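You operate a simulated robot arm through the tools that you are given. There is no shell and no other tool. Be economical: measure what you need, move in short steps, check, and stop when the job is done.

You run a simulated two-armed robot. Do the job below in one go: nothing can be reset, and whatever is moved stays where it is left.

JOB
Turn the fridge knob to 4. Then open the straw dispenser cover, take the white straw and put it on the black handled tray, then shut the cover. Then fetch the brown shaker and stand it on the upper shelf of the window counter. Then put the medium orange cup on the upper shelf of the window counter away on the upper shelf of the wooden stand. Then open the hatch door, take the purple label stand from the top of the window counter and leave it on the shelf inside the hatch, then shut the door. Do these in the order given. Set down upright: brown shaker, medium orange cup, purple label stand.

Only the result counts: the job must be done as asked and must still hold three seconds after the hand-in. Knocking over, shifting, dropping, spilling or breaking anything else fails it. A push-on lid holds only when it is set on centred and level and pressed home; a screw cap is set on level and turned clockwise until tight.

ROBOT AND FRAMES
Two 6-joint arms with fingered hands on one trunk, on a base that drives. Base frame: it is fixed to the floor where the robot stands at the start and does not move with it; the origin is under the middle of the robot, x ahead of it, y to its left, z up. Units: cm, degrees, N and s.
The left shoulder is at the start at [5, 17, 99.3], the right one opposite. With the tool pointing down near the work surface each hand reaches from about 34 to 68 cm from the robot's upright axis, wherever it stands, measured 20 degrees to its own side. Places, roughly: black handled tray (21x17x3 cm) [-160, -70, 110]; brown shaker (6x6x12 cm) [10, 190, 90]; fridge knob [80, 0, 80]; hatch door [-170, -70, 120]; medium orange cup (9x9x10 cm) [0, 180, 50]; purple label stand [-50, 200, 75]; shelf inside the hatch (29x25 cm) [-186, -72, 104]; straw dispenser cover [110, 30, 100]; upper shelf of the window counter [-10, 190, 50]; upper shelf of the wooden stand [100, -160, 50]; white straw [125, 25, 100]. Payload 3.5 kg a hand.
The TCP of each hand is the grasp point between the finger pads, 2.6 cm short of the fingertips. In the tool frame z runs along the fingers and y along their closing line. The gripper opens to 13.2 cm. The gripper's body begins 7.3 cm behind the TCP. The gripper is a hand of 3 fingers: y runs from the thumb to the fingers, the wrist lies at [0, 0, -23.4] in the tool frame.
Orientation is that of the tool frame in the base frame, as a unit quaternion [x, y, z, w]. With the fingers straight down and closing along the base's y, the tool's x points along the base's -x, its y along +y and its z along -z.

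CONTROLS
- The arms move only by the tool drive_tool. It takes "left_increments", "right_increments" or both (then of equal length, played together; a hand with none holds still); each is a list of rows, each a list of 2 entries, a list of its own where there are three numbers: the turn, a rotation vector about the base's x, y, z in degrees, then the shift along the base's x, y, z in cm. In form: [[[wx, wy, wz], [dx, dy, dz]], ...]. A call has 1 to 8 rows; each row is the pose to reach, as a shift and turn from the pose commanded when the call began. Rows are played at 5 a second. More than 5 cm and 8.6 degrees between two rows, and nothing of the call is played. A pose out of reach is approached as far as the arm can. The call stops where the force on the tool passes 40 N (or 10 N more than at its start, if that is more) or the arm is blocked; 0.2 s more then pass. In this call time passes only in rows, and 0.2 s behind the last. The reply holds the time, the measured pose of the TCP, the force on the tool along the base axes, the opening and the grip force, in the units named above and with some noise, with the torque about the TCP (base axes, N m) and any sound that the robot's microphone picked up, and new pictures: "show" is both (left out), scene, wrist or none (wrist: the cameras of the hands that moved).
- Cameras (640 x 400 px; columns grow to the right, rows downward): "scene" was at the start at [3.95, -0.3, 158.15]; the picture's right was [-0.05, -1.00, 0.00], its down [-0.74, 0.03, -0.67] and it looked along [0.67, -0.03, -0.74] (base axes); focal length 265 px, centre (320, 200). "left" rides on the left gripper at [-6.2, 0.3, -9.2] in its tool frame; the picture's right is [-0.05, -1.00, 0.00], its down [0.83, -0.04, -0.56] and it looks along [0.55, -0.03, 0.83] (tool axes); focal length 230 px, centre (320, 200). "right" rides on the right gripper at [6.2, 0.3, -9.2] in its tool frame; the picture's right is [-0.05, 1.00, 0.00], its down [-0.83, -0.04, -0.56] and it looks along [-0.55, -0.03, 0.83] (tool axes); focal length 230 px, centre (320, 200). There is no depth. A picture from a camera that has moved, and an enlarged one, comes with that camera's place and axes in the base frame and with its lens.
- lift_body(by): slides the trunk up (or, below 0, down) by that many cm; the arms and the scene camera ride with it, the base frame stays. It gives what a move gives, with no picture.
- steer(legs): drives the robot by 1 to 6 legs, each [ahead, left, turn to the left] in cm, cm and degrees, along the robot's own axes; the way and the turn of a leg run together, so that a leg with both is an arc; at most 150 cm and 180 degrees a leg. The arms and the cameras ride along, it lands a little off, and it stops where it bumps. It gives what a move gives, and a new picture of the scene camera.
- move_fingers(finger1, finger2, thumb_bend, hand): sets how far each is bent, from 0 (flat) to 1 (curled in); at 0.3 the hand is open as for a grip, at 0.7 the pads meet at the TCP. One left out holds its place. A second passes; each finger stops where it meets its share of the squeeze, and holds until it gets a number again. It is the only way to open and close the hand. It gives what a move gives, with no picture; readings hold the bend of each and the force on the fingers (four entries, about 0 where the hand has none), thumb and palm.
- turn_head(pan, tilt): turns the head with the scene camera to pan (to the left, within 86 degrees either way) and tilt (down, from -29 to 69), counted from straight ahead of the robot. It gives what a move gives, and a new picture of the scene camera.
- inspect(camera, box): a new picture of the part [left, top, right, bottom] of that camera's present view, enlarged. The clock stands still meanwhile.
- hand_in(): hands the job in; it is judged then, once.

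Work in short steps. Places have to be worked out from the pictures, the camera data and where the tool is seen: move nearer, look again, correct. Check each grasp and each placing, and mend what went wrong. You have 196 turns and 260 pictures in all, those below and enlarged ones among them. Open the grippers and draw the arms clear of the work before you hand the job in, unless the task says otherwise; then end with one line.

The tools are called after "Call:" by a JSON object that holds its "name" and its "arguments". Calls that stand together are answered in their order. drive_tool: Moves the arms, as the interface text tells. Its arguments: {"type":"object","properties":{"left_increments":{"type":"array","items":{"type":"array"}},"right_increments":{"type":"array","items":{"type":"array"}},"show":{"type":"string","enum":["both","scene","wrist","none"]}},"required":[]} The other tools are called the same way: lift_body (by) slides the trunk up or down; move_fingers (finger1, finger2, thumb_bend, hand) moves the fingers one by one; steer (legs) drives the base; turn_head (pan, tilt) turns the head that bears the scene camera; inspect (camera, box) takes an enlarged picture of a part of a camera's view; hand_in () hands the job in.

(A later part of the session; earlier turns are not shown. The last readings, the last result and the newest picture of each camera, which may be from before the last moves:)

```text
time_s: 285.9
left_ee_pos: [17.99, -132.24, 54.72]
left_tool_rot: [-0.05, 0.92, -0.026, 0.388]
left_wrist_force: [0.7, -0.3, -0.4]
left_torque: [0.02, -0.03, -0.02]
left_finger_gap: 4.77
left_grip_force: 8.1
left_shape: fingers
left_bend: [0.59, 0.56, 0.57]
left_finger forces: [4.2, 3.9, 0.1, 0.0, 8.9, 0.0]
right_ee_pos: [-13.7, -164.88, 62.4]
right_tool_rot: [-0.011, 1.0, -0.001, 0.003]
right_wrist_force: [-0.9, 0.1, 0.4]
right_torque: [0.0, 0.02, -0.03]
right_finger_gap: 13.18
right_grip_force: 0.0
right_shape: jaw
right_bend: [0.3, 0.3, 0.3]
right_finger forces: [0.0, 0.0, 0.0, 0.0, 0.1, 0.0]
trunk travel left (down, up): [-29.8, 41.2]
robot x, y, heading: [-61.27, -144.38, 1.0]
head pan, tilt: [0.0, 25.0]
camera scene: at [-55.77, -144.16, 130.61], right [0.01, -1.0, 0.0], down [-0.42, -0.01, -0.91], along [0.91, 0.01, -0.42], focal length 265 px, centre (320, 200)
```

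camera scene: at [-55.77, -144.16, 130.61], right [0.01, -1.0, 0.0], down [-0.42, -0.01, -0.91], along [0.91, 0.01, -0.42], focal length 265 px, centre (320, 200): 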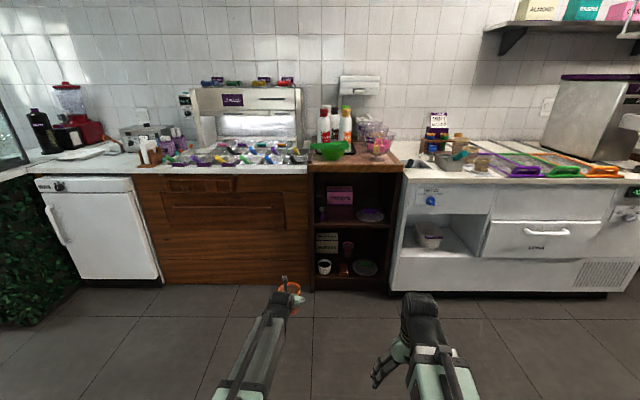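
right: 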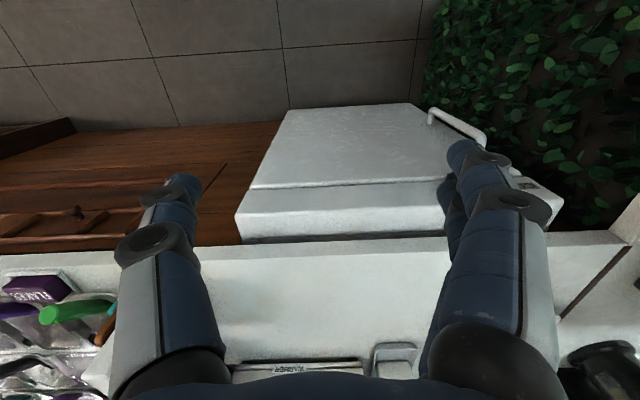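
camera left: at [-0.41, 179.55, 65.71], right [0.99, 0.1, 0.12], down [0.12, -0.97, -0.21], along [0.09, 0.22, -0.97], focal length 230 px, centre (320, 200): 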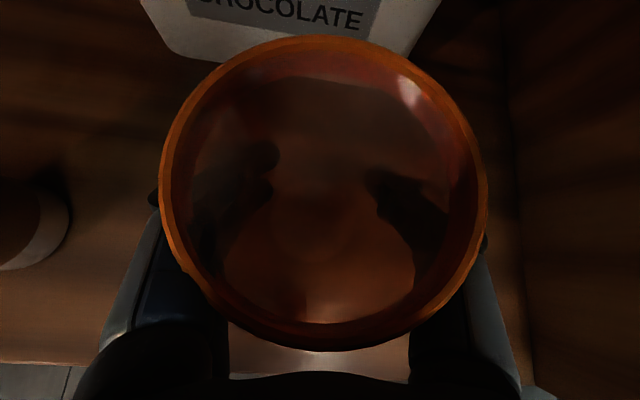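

The wooden stand is ahead. Enlarge its shelves.

Call:
{"name": "inspect", "arguments": {"camera": "scene", "box": [300, 140, 412, 300]}}

```text
2.50 times, centred on (356, 220) of scene
camera zoom: at [-55.77, -144.16, 130.61], right [0.01, -1.0, 0.0], down [-0.42, -0.01, -0.91], along [0.91, 0.01, -0.42], focal length 663 px, centre (230, 150)
```

zoom: 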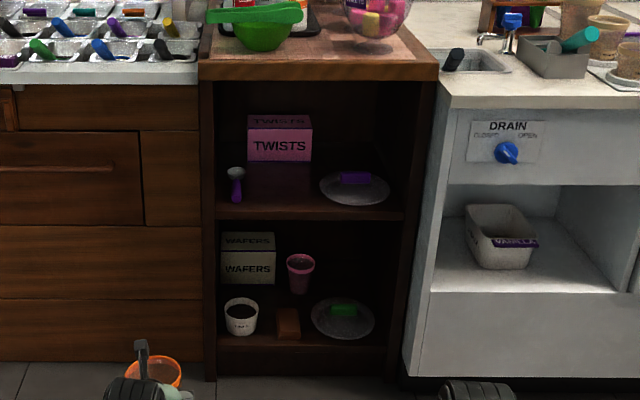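

Upper shelf z≈55; free spot between scoop (y≈−144) and plate (y<−164): target ≈[87, −155]. Raise trunk 12 cm and drive closer.

Call:
{"name": "lift_body", "arguments": {"by": 12}}

Call:
{"name": "steer", "arguments": {"legs": [[0, -23.5, -1], [46, 0, 0]]}}

Call:
{"name": "turn_head", "arguments": {"pan": 12, "tilt": 35}}

Call:
{"name": "inspect", "arguments": {"camera": "left", "box": [0, 0, 640, 400]}}

```text
time_s: 287.4
left_ee_pos: [18.0, -132.31, 66.79]
left_tool_rot: [-0.05, 0.92, -0.026, 0.388]
left_wrist_force: [-0.1, 0.8, -0.5]
left_torque: [0.02, 0.0, 0.0]
left_finger_gap: 4.77
left_grip_force: 8.5
left_shape: fingers
left_bend: [0.59, 0.56, 0.57]
left_finger forces: [4.2, 4.0, 0.0, 0.0, 9.0, 0.1]
right_ee_pos: [-13.65, -164.94, 74.46]
right_tool_rot: [-0.012, 1.0, -0.002, 0.001]
right_wrist_force: [0.1, 0.6, 0.1]
right_torque: [0.03, -0.01, 0.0]
right_finger_gap: 13.19
right_grip_force: 0.0
right_shape: jaw
right_bend: [0.3, 0.3, 0.3]
right_finger forces: [0.0, 0.0, 0.1, 0.0, 0.0, 0.0]
trunk travel left (down, up): [-41.8, 29.2]
robot x, y, heading: [-60.99, -144.79, 0.8]
head pan, tilt: [0.0, 25.0]
```

```text
time_s: 291.5
left_ee_pos: [64.69, -157.58, 66.76]
left_tool_rot: [-0.041, 0.921, -0.029, 0.388]
left_wrist_force: [-1.2, 0.4, -0.4]
left_torque: [0.0, -0.01, -0.03]
left_finger_gap: 4.78
left_grip_force: 8.4
left_shape: fingers
left_bend: [0.59, 0.56, 0.57]
left_finger forces: [4.3, 3.8, 0.1, 0.1, 8.9, 0.0]
right_ee_pos: [32.27, -189.54, 74.35]
right_tool_rot: [-0.001, 1.0, -0.001, 0.002]
right_wrist_force: [-0.2, -0.6, -0.1]
right_torque: [0.04, -0.01, 0.02]
right_finger_gap: 13.18
right_grip_force: 0.2
right_shape: jaw
right_bend: [0.3, 0.3, 0.3]
right_finger forces: [0.1, 0.1, 0.0, 0.0, 0.1, 0.1]
trunk travel left (down, up): [-41.8, 29.2]
robot x, y, heading: [-14.4, -167.78, -0.5]
head pan, tilt: [0.0, 25.0]
camera scene: at [-9.28, -167.92, 142.61], right [-0.01, -1.0, 0.0], down [-0.42, 0.0, -0.91], along [0.91, -0.01, -0.42], focal length 265 px, centre (320, 200)
```

scene: 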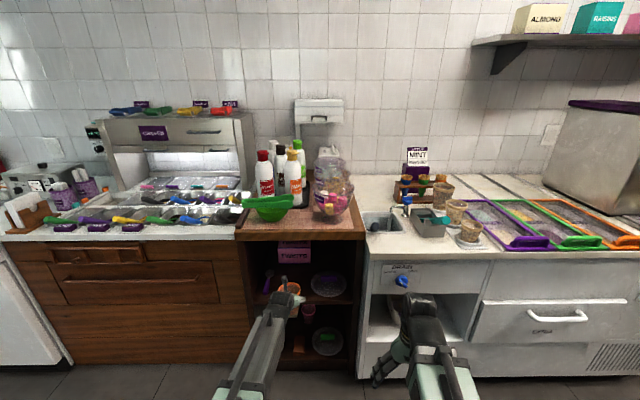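

```text
time_s: 292.3
left_ee_pos: [64.64, -157.47, 66.73]
left_tool_rot: [-0.04, 0.92, -0.029, 0.388]
left_wrist_force: [-0.6, -0.3, 0.0]
left_torque: [0.0, -0.01, -0.04]
left_finger_gap: 4.77
left_grip_force: 8.6
left_shape: fingers
left_bend: [0.59, 0.56, 0.57]
left_finger forces: [4.3, 3.9, 0.0, 0.0, 9.0, 0.0]
right_ee_pos: [32.26, -189.63, 74.47]
right_tool_rot: [-0.001, 1.0, 0.0, 0.003]
right_wrist_force: [0.1, -0.1, -0.1]
right_torque: [-0.02, -0.03, -0.03]
right_finger_gap: 13.17
right_grip_force: 0.1
right_shape: jaw
right_bend: [0.3, 0.3, 0.3]
right_finger forces: [0.0, 0.0, 0.0, 0.0, 0.0, 0.1]
trunk travel left (down, up): [-41.8, 29.2]
robot x, y, heading: [-14.5, -168.07, -0.4]
head pan, tilt: [12.0, 35.0]
camera scene: at [-9.88, -166.09, 141.04], right [0.2, -0.98, 0.0], down [-0.56, -0.12, -0.82], along [0.8, 0.16, -0.57], focal length 265 px, centre (320, 200)
```

scene: 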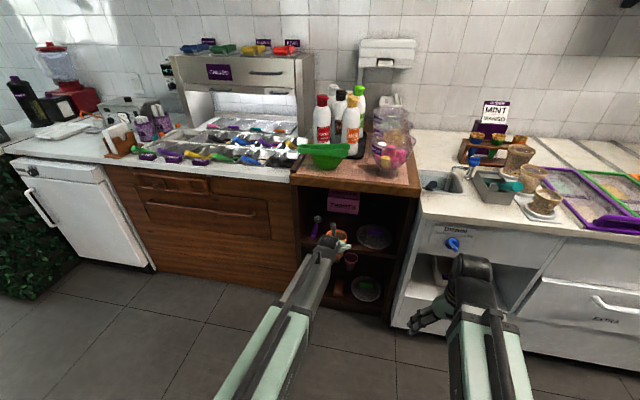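

```text
1.00 times, centred on (320, 200) of left (not enlarged: the box is as wide or as high as the picture)
camera zoom: at [62.3, -156.49, 77.54], right [0.09, -0.99, 0.12], down [-0.97, -0.11, -0.2], along [0.21, -0.1, -0.97], focal length 230 px, centre (320, 200)
```

zoom: 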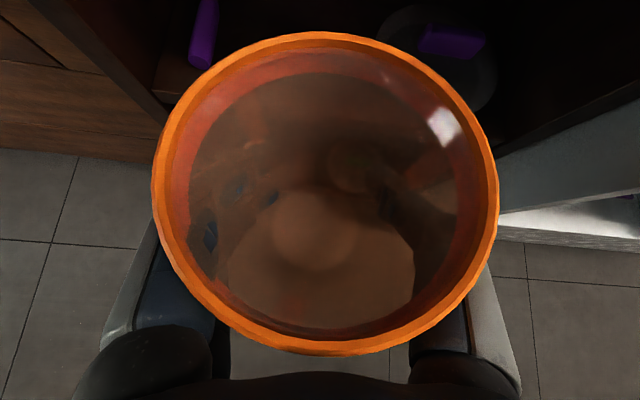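

Call:
{"name": "inspect", "arguments": {"camera": "scene", "box": [290, 180, 430, 310]}}

```text
3.08 times, centred on (360, 245) of scene
camera zoom: at [-9.88, -166.09, 141.04], right [0.2, -0.98, 0.0], down [-0.56, -0.12, -0.82], along [0.8, 0.16, -0.57], focal length 816 px, centre (197, 62)
```

zoom: 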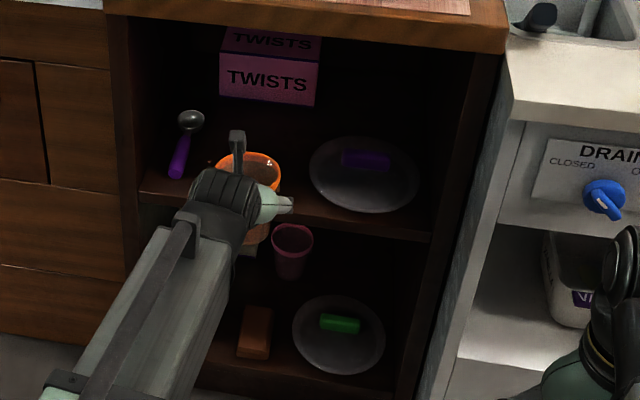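

Triangulated: shelf z≈54.8, scoop y≈−145, plate edge y≈−165. Lower a little, centre at y≈−156.3, and drive forward 12 cm.

Call:
{"name": "drive_tool", "arguments": {"left_increments": [[[0, 0, 0], [0, 0.6, -1.5]], [[0, 0, 0], [0, 1.2, -3]]], "show": "none"}}

Call:
{"name": "steer", "arguments": {"legs": [[12, 0, 0]]}}

Call:
{"name": "inspect", "arguments": {"camera": "scene", "box": [290, 180, 430, 310]}}

Call:
{"name": "inspect", "arguments": {"camera": "left", "box": [0, 0, 640, 400]}}

```text
time_s: 292.9
left_ee_pos: [64.75, -156.38, 63.84]
left_tool_rot: [-0.04, 0.921, -0.03, 0.387]
left_wrist_force: [0.7, -0.6, 0.1]
left_torque: [0.02, -0.04, 0.03]
left_finger_gap: 4.78
left_grip_force: 8.5
left_shape: fingers
left_bend: [0.59, 0.56, 0.57]
left_finger forces: [4.3, 4.0, 0.0, 0.0, 9.0, 0.0]
right_ee_pos: [32.37, -189.44, 74.41]
right_tool_rot: [0.0, 1.0, -0.001, 0.003]
right_wrist_force: [-0.6, 0.0, 0.7]
right_torque: [0.03, 0.01, -0.02]
right_finger_gap: 13.2
right_grip_force: 0.3
right_shape: jaw
right_bend: [0.3, 0.3, 0.3]
right_finger forces: [0.0, 0.1, 0.1, 0.1, 0.0, 0.0]
trunk travel left (down, up): [-41.8, 29.2]
robot x, y, heading: [-14.71, -167.82, -0.5]
head pan, tilt: [12.0, 35.0]
```

```text
time_s: 294.1
left_ee_pos: [76.92, -156.38, 63.87]
left_tool_rot: [-0.04, 0.92, -0.029, 0.388]
left_wrist_force: [-1.3, 0.1, 0.1]
left_torque: [0.01, 0.02, 0.02]
left_finger_gap: 4.78
left_grip_force: 9.4
left_shape: fingers
left_bend: [0.59, 0.56, 0.57]
left_finger forces: [4.4, 3.9, 0.0, 0.0, 8.9, 0.0]
right_ee_pos: [44.38, -189.55, 74.48]
right_tool_rot: [-0.001, 1.0, -0.001, 0.003]
right_wrist_force: [0.1, -0.1, 0.1]
right_torque: [0.03, -0.02, 0.03]
right_finger_gap: 13.16
right_grip_force: 0.0
right_shape: jaw
right_bend: [0.3, 0.3, 0.3]
right_finger forces: [0.1, 0.0, 0.0, 0.0, 0.1, 0.0]
trunk travel left (down, up): [-41.8, 29.2]
robot x, y, heading: [-2.26, -167.77, -0.5]
head pan, tilt: [12.0, 35.0]
camera scene: at [2.27, -166.16, 141.03], right [0.2, -0.98, 0.0], down [-0.56, -0.12, -0.82], along [0.8, 0.17, -0.57], focal length 265 px, centre (320, 200)
```

scene: 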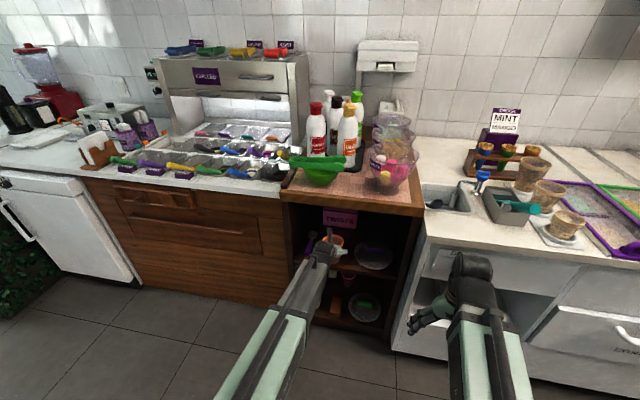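

```text
3.08 times, centred on (360, 245) of scene
camera zoom: at [2.27, -166.16, 141.03], right [0.2, -0.98, 0.0], down [-0.56, -0.12, -0.82], along [0.8, 0.17, -0.57], focal length 816 px, centre (197, 62)
```

zoom: 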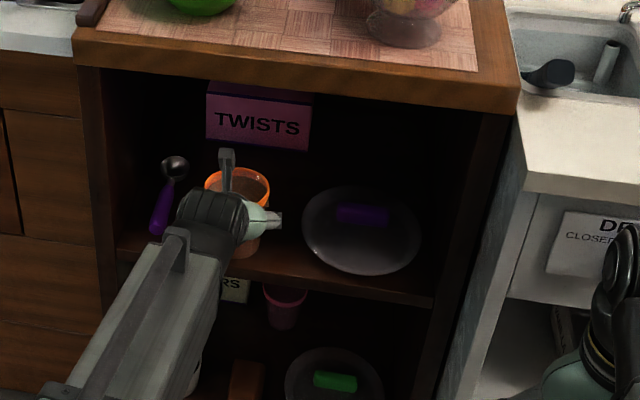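

```text
1.00 times, centred on (320, 200) of left (not enlarged: the box is as wide or as high as the picture)
camera zoom: at [74.41, -155.29, 74.52], right [0.09, -0.99, 0.12], down [-0.97, -0.11, -0.2], along [0.21, -0.1, -0.97], focal length 230 px, centre (320, 200)
```

zoom: 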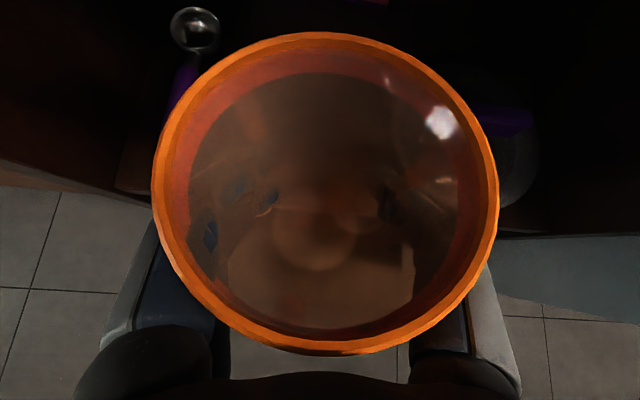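

Shelf front edge x≈77.5. Move the cup in to x≈84 and lower until it touches.

Call:
{"name": "drive_tool", "arguments": {"left_increments": [[[0, 0, 0], [2.4, 0, 0]], [[0, 0, 0], [4.8, 0, -0.3]], [[0, 0, 0], [7.1, 0, -0.8]], [[0, 0, 0], [7.1, 0, -1.6]], [[0, 0, 0], [7.1, 0, -2.3]]], "show": "wrist"}}

```text
time_s: 295.3
left_ee_pos: [83.91, -156.31, 61.47]
left_tool_rot: [-0.04, 0.92, -0.03, 0.389]
left_wrist_force: [0.0, -0.8, 0.5]
left_torque: [-0.01, 0.01, 0.02]
left_finger_gap: 4.79
left_grip_force: 8.0
left_shape: fingers
left_bend: [0.59, 0.56, 0.57]
left_finger forces: [4.4, 3.9, 0.1, 0.1, 8.9, 0.0]
right_ee_pos: [44.45, -189.59, 74.34]
right_tool_rot: [-0.001, 1.0, 0.0, 0.003]
right_wrist_force: [0.1, -0.3, -0.5]
right_torque: [-0.02, 0.01, -0.01]
right_finger_gap: 13.18
right_grip_force: 0.0
right_shape: jaw
right_bend: [0.3, 0.3, 0.3]
right_finger forces: [0.0, 0.1, 0.0, 0.1, 0.0, 0.1]
trunk travel left (down, up): [-41.8, 29.2]
robot x, y, heading: [-2.73, -168.34, -0.3]
head pan, tilt: [12.0, 35.0]
camera left: at [81.56, -155.26, 72.24], right [0.09, -0.99, 0.12], down [-0.97, -0.11, -0.2], along [0.21, -0.1, -0.97], focal length 230 px, centre (320, 200)
```

left: 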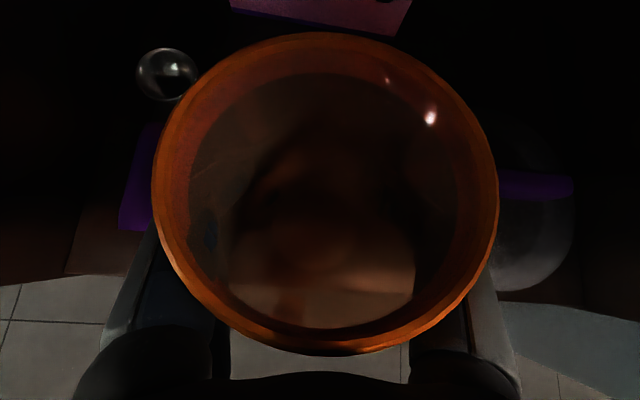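

Call:
{"name": "drive_tool", "arguments": {"left_increments": [[[0, 0, 0], [0, 0, -0.3]], [[0, 0, 0], [0, 0, -0.6]], [[0, 0, 0], [0, 0, -0.9]]], "show": "none"}}

```text
time_s: 296.1
left_ee_pos: [83.9, -156.29, 60.64]
left_tool_rot: [-0.039, 0.92, -0.031, 0.389]
left_wrist_force: [0.2, -0.2, 0.0]
left_torque: [0.0, 0.0, 0.01]
left_finger_gap: 4.77
left_grip_force: 8.4
left_shape: fingers
left_bend: [0.59, 0.56, 0.57]
left_finger forces: [4.3, 3.8, 0.0, 0.0, 8.9, 0.0]
right_ee_pos: [44.42, -189.52, 74.39]
right_tool_rot: [-0.002, 1.0, 0.0, 0.004]
right_wrist_force: [0.1, 0.1, 0.2]
right_torque: [-0.01, -0.03, 0.02]
right_finger_gap: 13.18
right_grip_force: 0.0
right_shape: jaw
right_bend: [0.3, 0.3, 0.3]
right_finger forces: [0.0, 0.1, 0.0, 0.0, 0.1, 0.0]
trunk travel left (down, up): [-41.8, 29.2]
robot x, y, heading: [-2.36, -168.03, -0.4]
head pan, tilt: [12.0, 35.0]
```

Call:
{"name": "drive_tool", "arguments": {"left_increments": [[[0, 0, 0], [0, 0, -0.3]], [[0, 0, 0], [0, 0, -0.6]], [[0, 0, 0], [0, 0, -0.9]]], "show": "none"}}

```text
time_s: 296.9
left_ee_pos: [83.86, -156.36, 59.78]
left_tool_rot: [-0.04, 0.92, -0.03, 0.388]
left_wrist_force: [-0.4, 0.1, -0.2]
left_torque: [0.01, 0.02, -0.04]
left_finger_gap: 4.75
left_grip_force: 8.1
left_shape: fingers
left_bend: [0.59, 0.56, 0.57]
left_finger forces: [4.3, 3.8, 0.0, 0.0, 9.0, 0.0]
right_ee_pos: [44.49, -189.65, 74.37]
right_tool_rot: [-0.001, 1.0, -0.001, 0.003]
right_wrist_force: [-0.9, 0.6, 0.1]
right_torque: [0.0, -0.01, 0.01]
right_finger_gap: 13.17
right_grip_force: 0.1
right_shape: jaw
right_bend: [0.3, 0.3, 0.3]
right_finger forces: [0.0, 0.0, 0.0, 0.0, 0.0, 0.0]
trunk travel left (down, up): [-41.8, 29.2]
robot x, y, heading: [-2.67, -168.18, -0.5]
head pan, tilt: [12.0, 35.0]
```

No contact yet; shelf is a bit lower. Continue.

Call:
{"name": "drive_tool", "arguments": {"left_increments": [[[0, 0, 0], [0, 0, -0.3]], [[0, 0, 0], [0, 0, -0.6]], [[0, 0, 0], [0, 0, -0.9]]], "show": "none"}}

Call:
{"name": "inspect", "arguments": {"camera": "scene", "box": [290, 200, 410, 310]}}

```text
time_s: 297.7
left_ee_pos: [83.8, -156.42, 58.85]
left_tool_rot: [-0.04, 0.92, -0.029, 0.389]
left_wrist_force: [0.2, 0.3, -0.4]
left_torque: [-0.01, 0.0, -0.02]
left_finger_gap: 4.75
left_grip_force: 8.5
left_shape: fingers
left_bend: [0.59, 0.56, 0.57]
left_finger forces: [4.3, 3.8, 0.0, 0.1, 8.9, 0.0]
right_ee_pos: [44.41, -189.57, 74.33]
right_tool_rot: [-0.001, 1.0, -0.001, 0.002]
right_wrist_force: [0.0, -0.1, 0.0]
right_torque: [0.01, 0.0, 0.02]
right_finger_gap: 13.2
right_grip_force: 0.1
right_shape: jaw
right_bend: [0.3, 0.3, 0.3]
right_finger forces: [0.0, 0.0, 0.0, 0.1, 0.1, 0.1]
trunk travel left (down, up): [-41.8, 29.2]
robot x, y, heading: [-2.19, -168.1, -0.5]
head pan, tilt: [12.0, 35.0]
```

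```text
3.64 times, centred on (350, 255) of scene
camera zoom: at [2.23, -166.16, 141.03], right [0.2, -0.98, 0.0], down [-0.56, -0.12, -0.82], along [0.8, 0.17, -0.57], focal length 964 px, centre (211, 0)
```

zoom: 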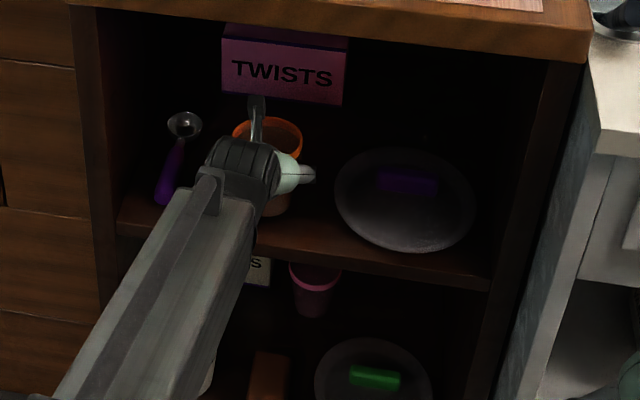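

Call:
{"name": "drive_tool", "arguments": {"left_increments": [[[0, 0, 0], [0, 0, -0.3]], [[0, 0, 0], [0, 0, -0.6]], [[0, 0, 0], [0, 0, -0.9]], [[0, 0, 0], [0, 0, -1.2]]], "show": "none"}}

```text
time_s: 298.7
left_ee_pos: [83.97, -156.29, 57.56]
left_tool_rot: [-0.04, 0.92, -0.029, 0.389]
left_wrist_force: [-0.1, 0.5, 0.3]
left_torque: [-0.03, -0.01, 0.02]
left_finger_gap: 4.76
left_grip_force: 8.6
left_shape: fingers
left_bend: [0.59, 0.56, 0.57]
left_finger forces: [4.3, 3.7, 0.0, 0.0, 8.8, 0.0]
right_ee_pos: [44.32, -189.59, 74.48]
right_tool_rot: [-0.001, 1.0, -0.001, 0.002]
right_wrist_force: [0.2, -0.4, -0.3]
right_torque: [-0.01, 0.02, 0.01]
right_finger_gap: 13.16
right_grip_force: 0.1
right_shape: jaw
right_bend: [0.3, 0.3, 0.3]
right_finger forces: [0.0, 0.1, 0.0, 0.0, 0.0, 0.0]
trunk travel left (down, up): [-41.8, 29.2]
robot x, y, heading: [-2.5, -168.04, -0.4]
head pan, tilt: [12.0, 35.0]
```

Call:
{"name": "drive_tool", "arguments": {"left_increments": [[[0, 0, 0], [0, 0, -0.3]], [[0, 0, 0], [0, 0, -0.6]], [[0, 0, 0], [0, 0, -0.9]], [[0, 0, 0], [0, 0, -1.2]]], "show": "none"}}

Call:
{"name": "inspect", "arguments": {"camera": "left", "box": [0, 0, 640, 400]}}

```text
time_s: 299.7
left_ee_pos: [84.03, -156.4, 56.54]
left_tool_rot: [-0.039, 0.919, -0.03, 0.39]
left_wrist_force: [-0.3, -2.3, 6.4]
left_torque: [0.07, -0.04, -0.02]
left_finger_gap: 4.74
left_grip_force: 7.9
left_shape: fingers
left_bend: [0.59, 0.56, 0.57]
left_finger forces: [3.2, 3.4, 0.0, 0.0, 9.1, 0.1]
right_ee_pos: [44.38, -189.56, 74.39]
right_tool_rot: [-0.001, 1.0, -0.001, 0.003]
right_wrist_force: [-0.1, -0.1, 0.4]
right_torque: [0.02, -0.02, 0.0]
right_finger_gap: 13.18
right_grip_force: 0.1
right_shape: jaw
right_bend: [0.3, 0.3, 0.3]
right_finger forces: [0.1, 0.1, 0.0, 0.0, 0.0, 0.1]
trunk travel left (down, up): [-41.8, 29.2]
robot x, y, heading: [-2.2, -168.2, -0.2]
head pan, tilt: [12.0, 35.0]
```

```text
1.00 times, centred on (320, 200) of left (not enlarged: the box is as wide or as high as the picture)
camera zoom: at [81.5, -155.3, 67.31], right [0.08, -0.99, 0.12], down [-0.97, -0.11, -0.2], along [0.22, -0.1, -0.97], focal length 230 px, centre (320, 200)
```

zoom: 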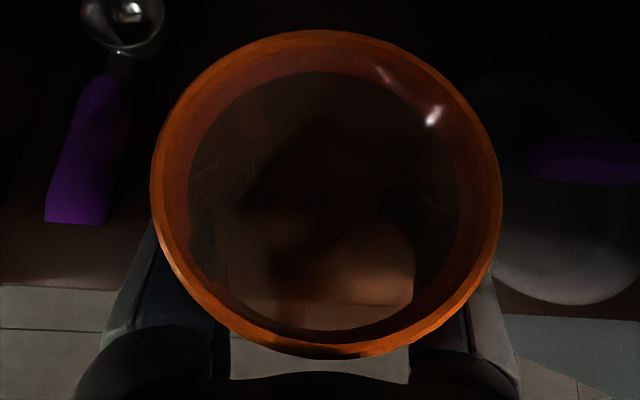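

Contact at 6 N. Ease up 0.2, open modestly and withdraw straight back.

Call:
{"name": "drive_tool", "arguments": {"left_increments": [[[0, 0, 0], [0, 0, 0.2]]], "show": "none"}}

Call:
{"name": "move_fingers", "arguments": {"hand": "left", "finger1": 0.42, "finger2": 0.42, "thumb_bend": 0.42}}

Call:
{"name": "drive_tool", "arguments": {"left_increments": [[[0, 0, 0], [-2, 0, 0]], [[0, 0, 0], [-5, 0, 0]], [[0, 0, 0], [-8, 0, 0.5]], [[0, 0, 0], [-11, 0, 1]]], "show": "wrist"}}

```text
time_s: 300.1
left_ee_pos: [83.87, -156.34, 56.52]
left_tool_rot: [-0.041, 0.92, -0.029, 0.388]
left_wrist_force: [0.8, -1.2, 3.7]
left_torque: [0.03, -0.08, -0.03]
left_finger_gap: 4.75
left_grip_force: 8.4
left_shape: fingers
left_bend: [0.59, 0.56, 0.57]
left_finger forces: [3.5, 4.4, 0.1, 0.1, 8.7, 0.1]
right_ee_pos: [44.47, -189.64, 74.39]
right_tool_rot: [0.0, 1.0, -0.001, 0.003]
right_wrist_force: [-0.5, -0.1, 0.3]
right_torque: [-0.02, 0.0, 0.02]
right_finger_gap: 13.19
right_grip_force: 0.1
right_shape: jaw
right_bend: [0.3, 0.3, 0.3]
right_finger forces: [0.1, 0.0, 0.0, 0.1, 0.0, 0.1]
trunk travel left (down, up): [-41.8, 29.2]
robot x, y, heading: [-2.52, -168.3, -0.3]
head pan, tilt: [12.0, 35.0]
```

```text
time_s: 301.1
left_ee_pos: [84.0, -156.27, 56.59]
left_tool_rot: [-0.04, 0.92, -0.029, 0.388]
left_wrist_force: [0.7, -0.3, 0.4]
left_torque: [-0.01, -0.03, -0.01]
left_finger_gap: 9.4
left_grip_force: 0.2
left_shape: fingers
left_bend: [0.42, 0.42, 0.42]
left_finger forces: [0.0, 0.0, 0.1, 0.1, 0.1, 0.0]
right_ee_pos: [44.35, -189.65, 74.53]
right_tool_rot: [-0.001, 1.0, -0.001, 0.003]
right_wrist_force: [-0.8, 0.0, -0.3]
right_torque: [0.02, 0.01, 0.02]
right_finger_gap: 13.18
right_grip_force: 0.0
right_shape: jaw
right_bend: [0.3, 0.3, 0.3]
right_finger forces: [0.1, 0.1, 0.1, 0.1, 0.0, 0.1]
trunk travel left (down, up): [-41.8, 29.2]
robot x, y, heading: [-2.58, -168.14, -0.3]
head pan, tilt: [12.0, 35.0]
```

```text
time_s: 302.1
left_ee_pos: [72.94, -156.34, 57.55]
left_tool_rot: [-0.04, 0.92, -0.03, 0.388]
left_wrist_force: [1.0, 0.4, 0.0]
left_torque: [0.01, -0.01, 0.0]
left_finger_gap: 9.44
left_grip_force: 0.0
left_shape: fingers
left_bend: [0.42, 0.42, 0.42]
left_finger forces: [0.0, 0.0, 0.0, 0.1, 0.0, 0.0]
right_ee_pos: [44.41, -189.66, 74.38]
right_tool_rot: [-0.002, 1.0, 0.0, 0.002]
right_wrist_force: [0.1, -0.7, 0.0]
right_torque: [0.02, 0.02, 0.01]
right_finger_gap: 13.2
right_grip_force: 0.1
right_shape: jaw
right_bend: [0.3, 0.3, 0.3]
right_finger forces: [0.0, 0.0, 0.0, 0.0, 0.0, 0.0]
trunk travel left (down, up): [-41.8, 29.2]
robot x, y, heading: [-2.44, -167.94, -0.3]
head pan, tilt: [12.0, 35.0]
camera left: at [70.44, -155.21, 68.23], right [0.09, -0.99, 0.12], down [-0.97, -0.11, -0.2], along [0.21, -0.1, -0.97], focal length 230 px, centre (320, 200)
```

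left: 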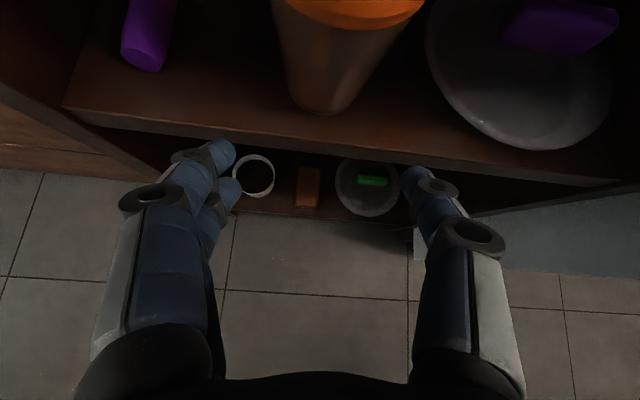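

Cup stands upright on the stand's upper shelf. Tuck the left hand, back out, turn to face −x and go toward the hatch, raising the trunk.

Call:
{"name": "drive_tool", "arguments": {"left_increments": [[[0, 0, 0], [-4, 0, 1]], [[0, 0, 0], [-8, 0, 2]], [[0, 0, 0], [-12, 0, 3]], [[0, 0, 0], [-16, 0, 4]]], "show": "none"}}

Call:
{"name": "steer", "arguments": {"legs": [[-40, 0, 0], [0, 0, 180], [0, -105, 0]]}}

Call:
{"name": "lift_body", "arguments": {"by": 28}}

Call:
{"name": "turn_head", "arguments": {"pan": 3, "tilt": 25}}

```text
time_s: 303.1
left_ee_pos: [58.29, -156.54, 60.97]
left_tool_rot: [-0.04, 0.92, -0.029, 0.388]
left_wrist_force: [-0.2, 0.3, 0.3]
left_torque: [0.02, 0.03, -0.02]
left_finger_gap: 9.4
left_grip_force: 0.0
left_shape: fingers
left_bend: [0.42, 0.42, 0.42]
left_finger forces: [0.0, 0.0, 0.1, 0.0, 0.1, 0.0]
left hand out of reach, approached as far as the arm can: row 4
right_ee_pos: [44.48, -189.49, 74.38]
right_tool_rot: [-0.001, 1.0, 0.0, 0.003]
right_wrist_force: [0.0, 0.1, 1.1]
right_torque: [0.02, 0.04, 0.01]
right_finger_gap: 13.17
right_grip_force: 0.0
right_shape: jaw
right_bend: [0.3, 0.3, 0.3]
right_finger forces: [0.0, 0.1, 0.0, 0.1, 0.0, 0.0]
trunk travel left (down, up): [-41.8, 29.2]
robot x, y, heading: [-2.43, -168.22, -0.3]
head pan, tilt: [12.0, 35.0]
```

```text
time_s: 317.9
left_ee_pos: [-101.36, -74.51, 60.96]
left_tool_rot: [0.92, 0.038, -0.388, -0.031]
left_wrist_force: [-0.3, -0.2, 0.5]
left_torque: [-0.01, 0.01, 0.02]
left_finger_gap: 9.42
left_grip_force: 0.0
left_shape: fingers
left_bend: [0.42, 0.42, 0.42]
left_finger forces: [0.0, 0.1, 0.0, 0.1, 0.1, 0.0]
right_ee_pos: [-87.29, -41.4, 74.46]
right_tool_rot: [1.0, -0.001, -0.003, -0.001]
right_wrist_force: [0.3, -0.6, -0.1]
right_torque: [-0.01, -0.01, 0.0]
right_finger_gap: 13.2
right_grip_force: 0.1
right_shape: jaw
right_bend: [0.3, 0.3, 0.3]
right_finger forces: [0.1, 0.0, 0.1, 0.0, 0.1, 0.0]
trunk travel left (down, up): [-41.8, 29.2]
robot x, y, heading: [-40.71, -63.44, 179.5]
head pan, tilt: [12.0, 35.0]
camera scene: at [-45.03, -64.89, 141.03], right [-0.2, 0.98, 0.0], down [0.56, 0.11, -0.82], along [-0.8, -0.16, -0.57], focal length 265 px, centre (320, 200)
```

scene: 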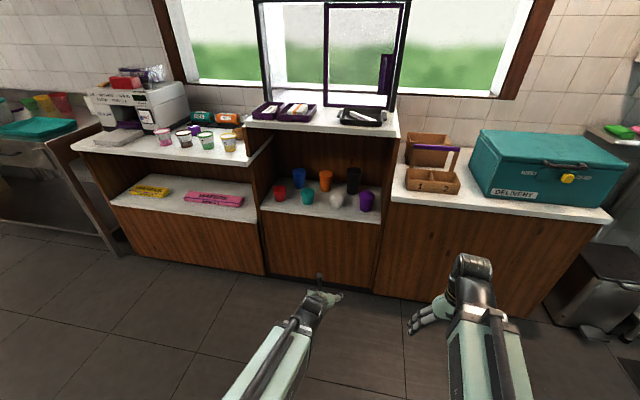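

```text
time_s: 320.7
left_ee_pos: [-101.22, -74.6, 88.93]
left_tool_rot: [0.92, 0.037, -0.388, -0.031]
left_wrist_force: [-0.5, -0.9, -0.4]
left_torque: [0.03, 0.0, -0.03]
left_finger_gap: 9.42
left_grip_force: 0.0
left_shape: fingers
left_bend: [0.42, 0.42, 0.42]
left_finger forces: [0.0, 0.0, 0.0, 0.0, 0.0, 0.0]
right_ee_pos: [-87.35, -41.35, 102.43]
right_tool_rot: [1.0, -0.001, -0.003, -0.001]
right_wrist_force: [-0.6, 0.2, -0.3]
right_torque: [0.0, 0.02, 0.03]
right_finger_gap: 13.19
right_grip_force: 0.0
right_shape: jaw
right_bend: [0.3, 0.3, 0.3]
right_finger forces: [0.0, 0.1, 0.0, 0.0, 0.1, 0.1]
trunk travel left (down, up): [-69.8, 1.2]
robot x, y, heading: [-40.39, -63.09, 179.3]
head pan, tilt: [12.0, 35.0]
```

```text
time_s: 321.5
left_ee_pos: [-101.27, -74.56, 88.82]
left_tool_rot: [0.92, 0.039, -0.388, -0.03]
left_wrist_force: [-0.6, 0.0, -0.6]
left_torque: [0.03, -0.01, 0.01]
left_finger_gap: 9.43
left_grip_force: 0.1
left_shape: fingers
left_bend: [0.42, 0.42, 0.42]
left_finger forces: [0.0, 0.0, 0.0, 0.0, 0.1, 0.0]
right_ee_pos: [-87.32, -41.39, 102.46]
right_tool_rot: [1.0, 0.0, -0.003, 0.0]
right_wrist_force: [-0.3, 0.1, -0.4]
right_torque: [-0.03, 0.0, -0.02]
right_finger_gap: 13.18
right_grip_force: 0.1
right_shape: jaw
right_bend: [0.3, 0.3, 0.3]
right_finger forces: [0.1, 0.0, 0.0, 0.0, 0.0, 0.0]
trunk travel left (down, up): [-69.8, 1.2]
robot x, y, heading: [-40.59, -63.32, 179.3]
head pan, tilt: [3.0, 25.0]
camera scene: at [-45.6, -63.54, 170.6], right [-0.04, 1.0, 0.0], down [0.42, 0.02, -0.91], along [-0.91, -0.04, -0.42], focal length 265 px, centre (320, 200)
```

scene: 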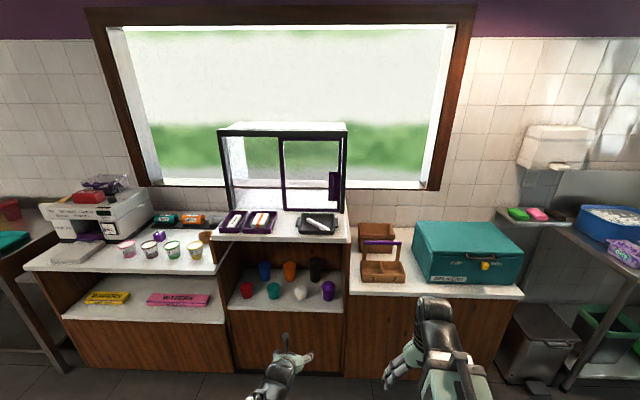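

Straw lies in the tray. Enlarge the hatch to understand the door.

Call:
{"name": "inspect", "arguments": {"camera": "scene", "box": [205, 112, 365, 242]}}

```text
3.08 times, centred on (285, 177) of scene
camera zoom: at [-45.6, -63.54, 170.6], right [-0.04, 1.0, 0.0], down [0.42, 0.02, -0.91], along [-0.91, -0.04, -0.42], focal length 816 px, centre (428, 271)
```

zoom: 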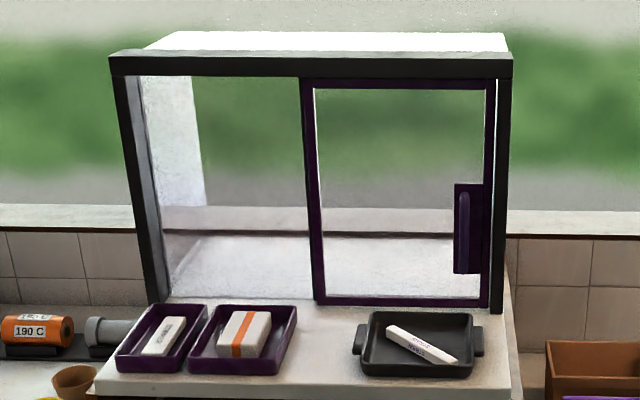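

Door panel spans y −88…−59, z 110–145 with a vertical pull at ≈[−164, −62.5, 123], probably sliding left. Level the left hand at handle height first.

Call:
{"name": "drive_tool", "arguments": {"left_increments": [[[0, 5.6, 0], [-0.8, 0.5, 4.2]], [[0, 11.2, 0], [-1.6, 1, 8.4]], [[0, 16.9, 0], [-2.4, 1.5, 12.6]], [[0, 22.5, 0], [-3.2, 2, 16.8]], [[0, 28.1, 0], [-4, 2.5, 21]], [[0, 33.7, 0], [-4.8, 3, 25.2]], [[0, 39.3, 0], [-5.6, 3.5, 29.4]], [[0, 45, 0], [-6.6, 4, 33.6]]], "show": "none"}}

Call:
{"name": "steer", "arguments": {"legs": [[38, -2, 0]]}}

Call:
{"name": "inspect", "arguments": {"camera": "left", "box": [0, 0, 640, 400]}}

```text
time_s: 323.3
left_ee_pos: [-110.13, -70.15, 123.55]
left_tool_rot: [-0.705, -0.022, 0.708, 0.043]
left_wrist_force: [0.3, -0.6, -0.8]
left_torque: [-0.02, -0.01, -0.02]
left_finger_gap: 9.44
left_grip_force: 0.1
left_shape: fingers
left_bend: [0.42, 0.42, 0.42]
left_finger forces: [0.0, 0.0, 0.1, 0.1, 0.0, 0.1]
left hand out of reach, approached as far as the arm can: row 1, 2, 3, 4, 5, 6, 7, 8
right_ee_pos: [-87.32, -41.45, 102.39]
right_tool_rot: [1.0, -0.001, -0.003, -0.001]
right_wrist_force: [-0.4, -0.5, -0.3]
right_torque: [-0.01, -0.02, -0.02]
right_finger_gap: 13.19
right_grip_force: 0.0
right_shape: jaw
right_bend: [0.3, 0.3, 0.3]
right_finger forces: [0.0, 0.0, 0.0, 0.0, 0.0, 0.0]
trunk travel left (down, up): [-69.8, 1.2]
robot x, y, heading: [-40.39, -62.99, 179.5]
head pan, tilt: [3.0, 25.0]
```

```text
time_s: 325.7
left_ee_pos: [-148.71, -67.87, 123.51]
left_tool_rot: [-0.705, -0.022, 0.707, 0.043]
left_wrist_force: [-0.1, 0.2, 0.7]
left_torque: [0.02, 0.07, -0.02]
left_finger_gap: 9.41
left_grip_force: 0.1
left_shape: fingers
left_bend: [0.42, 0.42, 0.42]
left_finger forces: [0.0, 0.0, 0.0, 0.0, 0.1, 0.0]
right_ee_pos: [-125.74, -39.17, 102.38]
right_tool_rot: [1.0, 0.0, -0.002, -0.001]
right_wrist_force: [-1.0, -0.4, -0.2]
right_torque: [0.01, -0.05, -0.02]
right_finger_gap: 13.18
right_grip_force: 0.0
right_shape: jaw
right_bend: [0.3, 0.3, 0.3]
right_finger forces: [0.1, 0.0, 0.0, 0.1, 0.1, 0.0]
trunk travel left (down, up): [-69.8, 1.2]
robot x, y, heading: [-78.96, -60.8, 179.8]
head pan, tilt: [3.0, 25.0]
camera scene: at [-83.97, -61.18, 170.6], right [-0.04, 1.0, 0.0], down [0.42, 0.02, -0.91], along [-0.91, -0.04, -0.42], focal length 265 px, centre (320, 200)
```

scene: 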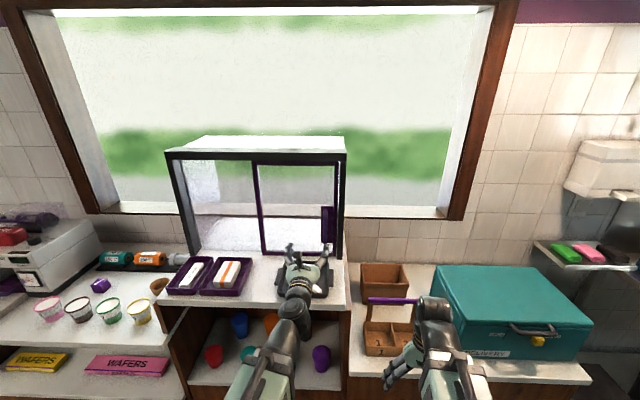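

```text
1.00 times, centred on (320, 200) of left (not enlarged: the box is as wide or as high as the picture)
camera zoom: at [-139.44, -69.07, 129.47], right [0.03, 0.99, 0.14], down [0.55, 0.1, -0.83], along [-0.83, 0.1, -0.55], focal length 230 px, centre (320, 200)
```

zoom: 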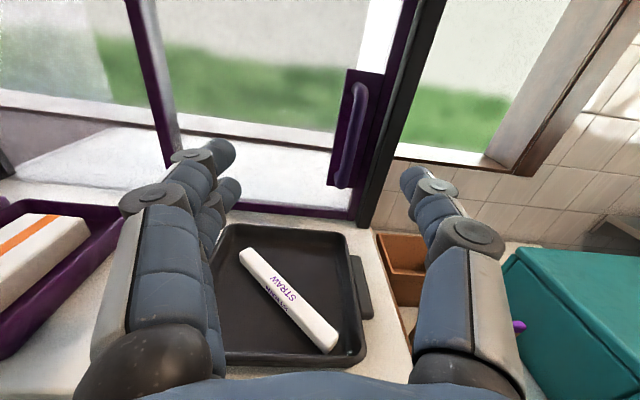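

Handle bar located at ≈[−163, −63.9, 123]. Narrow the fingers, align y, and approach to straddle the bar.

Call:
{"name": "move_fingers", "arguments": {"hand": "left", "finger1": 0.54, "finger2": 0.54, "thumb_bend": 0.54}}

Call:
{"name": "drive_tool", "arguments": {"left_increments": [[[0, 0, 0], [-2, 2, 0]], [[0, 0, 0], [-5, 4, 0]], [[0, 0, 0], [-8, 4.2, 0]]], "show": "wrist"}}

```text
time_s: 326.7
left_ee_pos: [-148.59, -67.85, 123.61]
left_tool_rot: [-0.705, -0.024, 0.708, 0.041]
left_wrist_force: [-0.5, 0.1, -0.9]
left_torque: [-0.01, -0.03, -0.01]
left_finger_gap: 5.5
left_grip_force: 0.1
left_shape: fingers
left_bend: [0.54, 0.54, 0.54]
left_finger forces: [0.0, 0.0, 0.0, 0.1, 0.0, 0.0]
right_ee_pos: [-125.55, -39.17, 102.53]
right_tool_rot: [1.0, 0.001, -0.003, -0.001]
right_wrist_force: [0.1, -0.4, 0.0]
right_torque: [0.06, -0.02, 0.01]
right_finger_gap: 13.18
right_grip_force: 0.0
right_shape: jaw
right_bend: [0.3, 0.3, 0.3]
right_finger forces: [0.1, 0.1, 0.0, 0.0, 0.0, 0.0]
trunk travel left (down, up): [-69.8, 1.2]
robot x, y, heading: [-78.63, -60.74, 179.3]
head pan, tilt: [3.0, 25.0]
```

```text
time_s: 327.5
left_ee_pos: [-156.68, -63.8, 123.52]
left_tool_rot: [0.709, 0.021, -0.704, -0.044]
left_wrist_force: [-0.1, 0.3, -0.3]
left_torque: [0.01, 0.0, 0.01]
left_finger_gap: 5.5
left_grip_force: 0.1
left_shape: fingers
left_bend: [0.54, 0.54, 0.54]
left_finger forces: [0.0, 0.0, 0.0, 0.1, 0.0, 0.1]
right_ee_pos: [-125.56, -39.17, 102.39]
right_tool_rot: [1.0, -0.001, -0.002, -0.001]
right_wrist_force: [0.0, 0.2, 0.9]
right_torque: [-0.03, -0.02, 0.02]
right_finger_gap: 13.2
right_grip_force: 0.1
right_shape: jaw
right_bend: [0.3, 0.3, 0.3]
right_finger forces: [0.0, 0.0, 0.0, 0.0, 0.0, 0.0]
trunk travel left (down, up): [-69.8, 1.2]
robot x, y, heading: [-78.85, -61.15, 179.5]
head pan, tilt: [3.0, 25.0]
camera left: at [-147.56, -64.96, 129.66], right [0.03, 0.99, 0.14], down [0.56, 0.1, -0.82], along [-0.83, 0.1, -0.55], focal length 230 px, centre (320, 200)
```

left: 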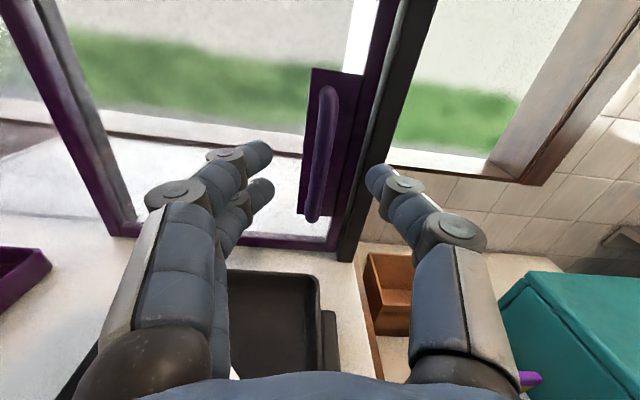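

Bar is between fingers and thumb. Advance ~4.3 cm and close.

Call:
{"name": "drive_tool", "arguments": {"left_increments": [[[0, 0, 0], [-1.5, 0.1, 0]], [[0, 0, 0], [-3, 0.2, 0]], [[0, 0, 0], [-4.3, 0.2, 0]]], "show": "none"}}

Call:
{"name": "move_fingers", "arguments": {"hand": "left", "finger1": 0.68, "finger2": 0.68, "thumb_bend": 0.68}}

Call:
{"name": "inspect", "arguments": {"camera": "left", "box": [160, 50, 480, 250]}}

```text
time_s: 328.3
left_ee_pos: [-160.74, -63.61, 123.55]
left_tool_rot: [0.709, 0.022, -0.704, -0.042]
left_wrist_force: [0.0, 0.0, -0.2]
left_torque: [-0.01, 0.0, 0.0]
left_finger_gap: 5.51
left_grip_force: 0.1
left_shape: fingers
left_bend: [0.54, 0.54, 0.54]
left_finger forces: [0.1, 0.0, 0.0, 0.1, 0.0, 0.0]
right_ee_pos: [-125.48, -39.12, 102.47]
right_tool_rot: [1.0, 0.0, -0.003, -0.001]
right_wrist_force: [-0.9, -0.4, 0.2]
right_torque: [0.0, 0.02, 0.01]
right_finger_gap: 13.2
right_grip_force: 0.1
right_shape: jaw
right_bend: [0.3, 0.3, 0.3]
right_finger forces: [0.1, 0.0, 0.0, 0.1, 0.0, 0.0]
trunk travel left (down, up): [-69.8, 1.2]
robot x, y, heading: [-78.66, -60.82, 179.7]
head pan, tilt: [3.0, 25.0]
```

```text
time_s: 329.3
left_ee_pos: [-160.71, -63.62, 123.46]
left_tool_rot: [0.709, 0.022, -0.704, -0.042]
left_wrist_force: [0.0, -0.7, 1.0]
left_torque: [0.02, 0.02, 0.01]
left_finger_gap: 1.15
left_grip_force: 0.0
left_shape: fingers
left_bend: [0.68, 0.68, 0.68]
left_finger forces: [0.0, 0.0, 0.1, 0.0, 0.1, 0.1]
right_ee_pos: [-125.65, -39.12, 102.39]
right_tool_rot: [1.0, 0.0, -0.003, 0.0]
right_wrist_force: [-0.1, -1.1, 0.1]
right_torque: [-0.03, -0.02, -0.03]
right_finger_gap: 13.19
right_grip_force: 0.0
right_shape: jaw
right_bend: [0.3, 0.3, 0.3]
right_finger forces: [0.1, 0.0, 0.1, 0.0, 0.0, 0.0]
trunk travel left (down, up): [-69.8, 1.2]
robot x, y, heading: [-79.01, -60.51, 179.7]
head pan, tilt: [3.0, 25.0]
```

```text
2.00 times, centred on (320, 150) of left
camera zoom: at [-151.61, -64.82, 129.67], right [0.03, 0.99, 0.14], down [0.56, 0.1, -0.82], along [-0.83, 0.1, -0.55], focal length 460 px, centre (320, 300)
```

zoom: 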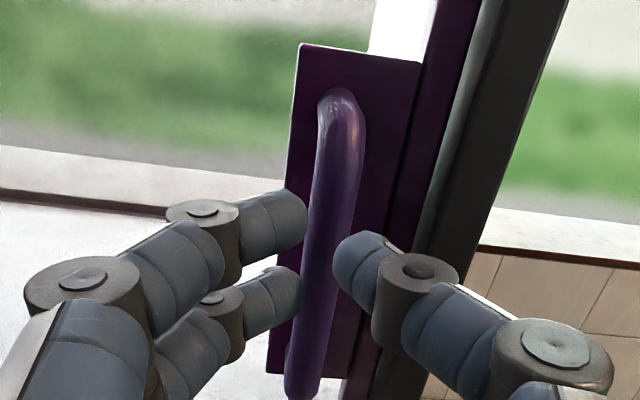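

Call:
{"name": "move_fingers", "arguments": {"hand": "left", "finger1": 0.76, "finger2": 0.76, "thumb_bend": 0.76}}

Call:
{"name": "drive_tool", "arguments": {"left_increments": [[[0, 0, 0], [0, -0.5, 0]], [[0, 0, 0], [0, -1, 0]]], "show": "wrist"}}

```text
time_s: 330.3
left_ee_pos: [-160.71, -63.53, 123.53]
left_tool_rot: [0.709, 0.022, -0.704, -0.042]
left_wrist_force: [-0.4, 0.0, 0.2]
left_torque: [0.03, 0.01, 0.03]
left_finger_gap: 0.01
left_grip_force: 0.1
left_shape: fingers
left_bend: [0.74, 0.74, 0.74]
left_finger forces: [0.0, 0.0, 0.0, 0.0, 0.0, 0.1]
right_ee_pos: [-125.59, -39.04, 102.35]
right_tool_rot: [1.0, 0.0, -0.002, -0.001]
right_wrist_force: [-0.5, 0.1, -0.1]
right_torque: [0.01, -0.03, 0.02]
right_finger_gap: 13.19
right_grip_force: 0.0
right_shape: jaw
right_bend: [0.3, 0.3, 0.3]
right_finger forces: [0.1, 0.1, 0.1, 0.0, 0.0, 0.0]
trunk travel left (down, up): [-69.8, 1.2]
robot x, y, heading: [-78.81, -61.09, 179.3]
head pan, tilt: [3.0, 25.0]
```

```text
time_s: 330.9
left_ee_pos: [-160.82, -64.48, 123.78]
left_tool_rot: [0.708, 0.022, -0.705, -0.043]
left_wrist_force: [-0.1, 0.2, 0.0]
left_torque: [-0.01, -0.01, 0.0]
left_finger_gap: 0.0
left_grip_force: 0.1
left_shape: fingers
left_bend: [0.74, 0.74, 0.74]
left_finger forces: [0.0, 0.0, 0.0, 0.0, 0.1, 0.1]
right_ee_pos: [-125.6, -39.05, 102.38]
right_tool_rot: [1.0, 0.0, -0.003, 0.0]
right_wrist_force: [0.3, 0.3, -0.2]
right_torque: [0.01, 0.01, 0.03]
right_finger_gap: 13.17
right_grip_force: 0.0
right_shape: jaw
right_bend: [0.3, 0.3, 0.3]
right_finger forces: [0.0, 0.1, 0.0, 0.0, 0.0, 0.0]
trunk travel left (down, up): [-69.8, 1.2]
robot x, y, heading: [-78.83, -60.8, 179.6]
head pan, tilt: [3.0, 25.0]
camera left: at [-151.7, -65.83, 129.71], right [0.03, 0.99, 0.14], down [0.56, 0.1, -0.82], along [-0.83, 0.1, -0.55], focal length 230 px, centre (320, 200)
```

left: 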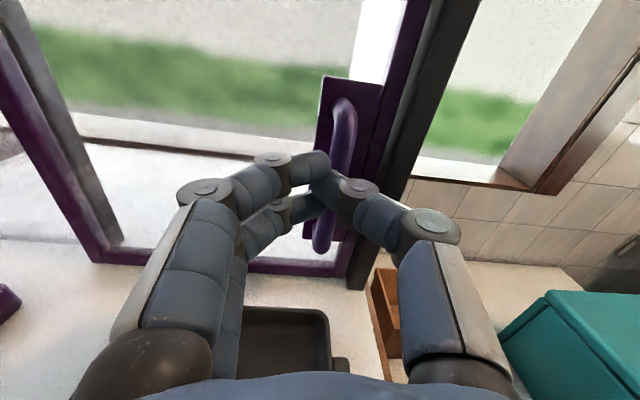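

The bar lies deeper than my tips. Reopen, recentre, advance 2.5 cm, and close again.

Call:
{"name": "move_fingers", "arguments": {"hand": "left", "finger1": 0.55, "finger2": 0.55, "thumb_bend": 0.55}}

Call:
{"name": "drive_tool", "arguments": {"left_increments": [[[0, 0, 0], [0, 1.1, 0]], [[0, 0, 0], [-1.2, 1.1, 0]], [[0, 0, 0], [-2.4, 1.1, 0]]], "show": "none"}}

Call:
{"name": "move_fingers", "arguments": {"hand": "left", "finger1": 0.72, "finger2": 0.72, "thumb_bend": 0.72}}

```text
time_s: 331.9
left_ee_pos: [-160.73, -64.55, 123.56]
left_tool_rot: [0.708, 0.021, -0.705, -0.043]
left_wrist_force: [0.3, -0.1, -0.1]
left_torque: [0.0, 0.01, 0.05]
left_finger_gap: 5.05
left_grip_force: 0.0
left_shape: fingers
left_bend: [0.55, 0.55, 0.55]
left_finger forces: [0.0, 0.1, 0.0, 0.1, 0.0, 0.0]
right_ee_pos: [-125.48, -39.17, 102.43]
right_tool_rot: [1.0, 0.0, -0.002, -0.001]
right_wrist_force: [0.0, -0.3, 0.4]
right_torque: [0.02, -0.02, -0.03]
right_finger_gap: 13.18
right_grip_force: 0.0
right_shape: jaw
right_bend: [0.3, 0.3, 0.3]
right_finger forces: [0.0, 0.0, 0.0, 0.0, 0.0, 0.0]
trunk travel left (down, up): [-69.8, 1.2]
robot x, y, heading: [-78.75, -61.06, 179.6]
head pan, tilt: [3.0, 25.0]
```

```text
time_s: 332.7
left_ee_pos: [-163.25, -63.4, 123.54]
left_tool_rot: [0.708, 0.021, -0.704, -0.042]
left_wrist_force: [0.5, 0.5, -0.2]
left_torque: [-0.03, 0.01, -0.02]
left_finger_gap: 5.04
left_grip_force: 0.0
left_shape: fingers
left_bend: [0.55, 0.55, 0.55]
left_finger forces: [0.0, 0.1, 0.1, 0.0, 0.0, 0.1]
right_ee_pos: [-125.58, -39.11, 102.4]
right_tool_rot: [1.0, 0.001, -0.003, -0.001]
right_wrist_force: [0.1, 0.3, 0.4]
right_torque: [-0.03, -0.02, -0.01]
right_finger_gap: 13.19
right_grip_force: 0.1
right_shape: jaw
right_bend: [0.3, 0.3, 0.3]
right_finger forces: [0.0, 0.1, 0.0, 0.1, 0.1, 0.0]
trunk travel left (down, up): [-69.8, 1.2]
robot x, y, heading: [-78.76, -60.35, 179.5]
head pan, tilt: [3.0, 25.0]
```

```text
time_s: 333.7
left_ee_pos: [-163.24, -63.54, 123.45]
left_tool_rot: [0.708, 0.021, -0.704, -0.043]
left_wrist_force: [0.1, -0.3, 0.0]
left_torque: [-0.03, 0.0, 0.01]
left_finger_gap: 0.16
left_grip_force: 0.0
left_shape: fingers
left_bend: [0.72, 0.72, 0.72]
left_finger forces: [0.1, 0.0, 0.0, 0.1, 0.0, 0.0]
right_ee_pos: [-125.49, -39.07, 102.25]
right_tool_rot: [1.0, -0.001, -0.002, -0.001]
right_wrist_force: [-1.1, 0.6, -0.1]
right_torque: [0.0, 0.02, -0.02]
right_finger_gap: 13.18
right_grip_force: 0.0
right_shape: jaw
right_bend: [0.3, 0.3, 0.3]
right_finger forces: [0.0, 0.0, 0.0, 0.0, 0.0, 0.0]
trunk travel left (down, up): [-69.8, 1.2]
robot x, y, heading: [-78.39, -60.81, 179.4]
head pan, tilt: [3.0, 25.0]
```

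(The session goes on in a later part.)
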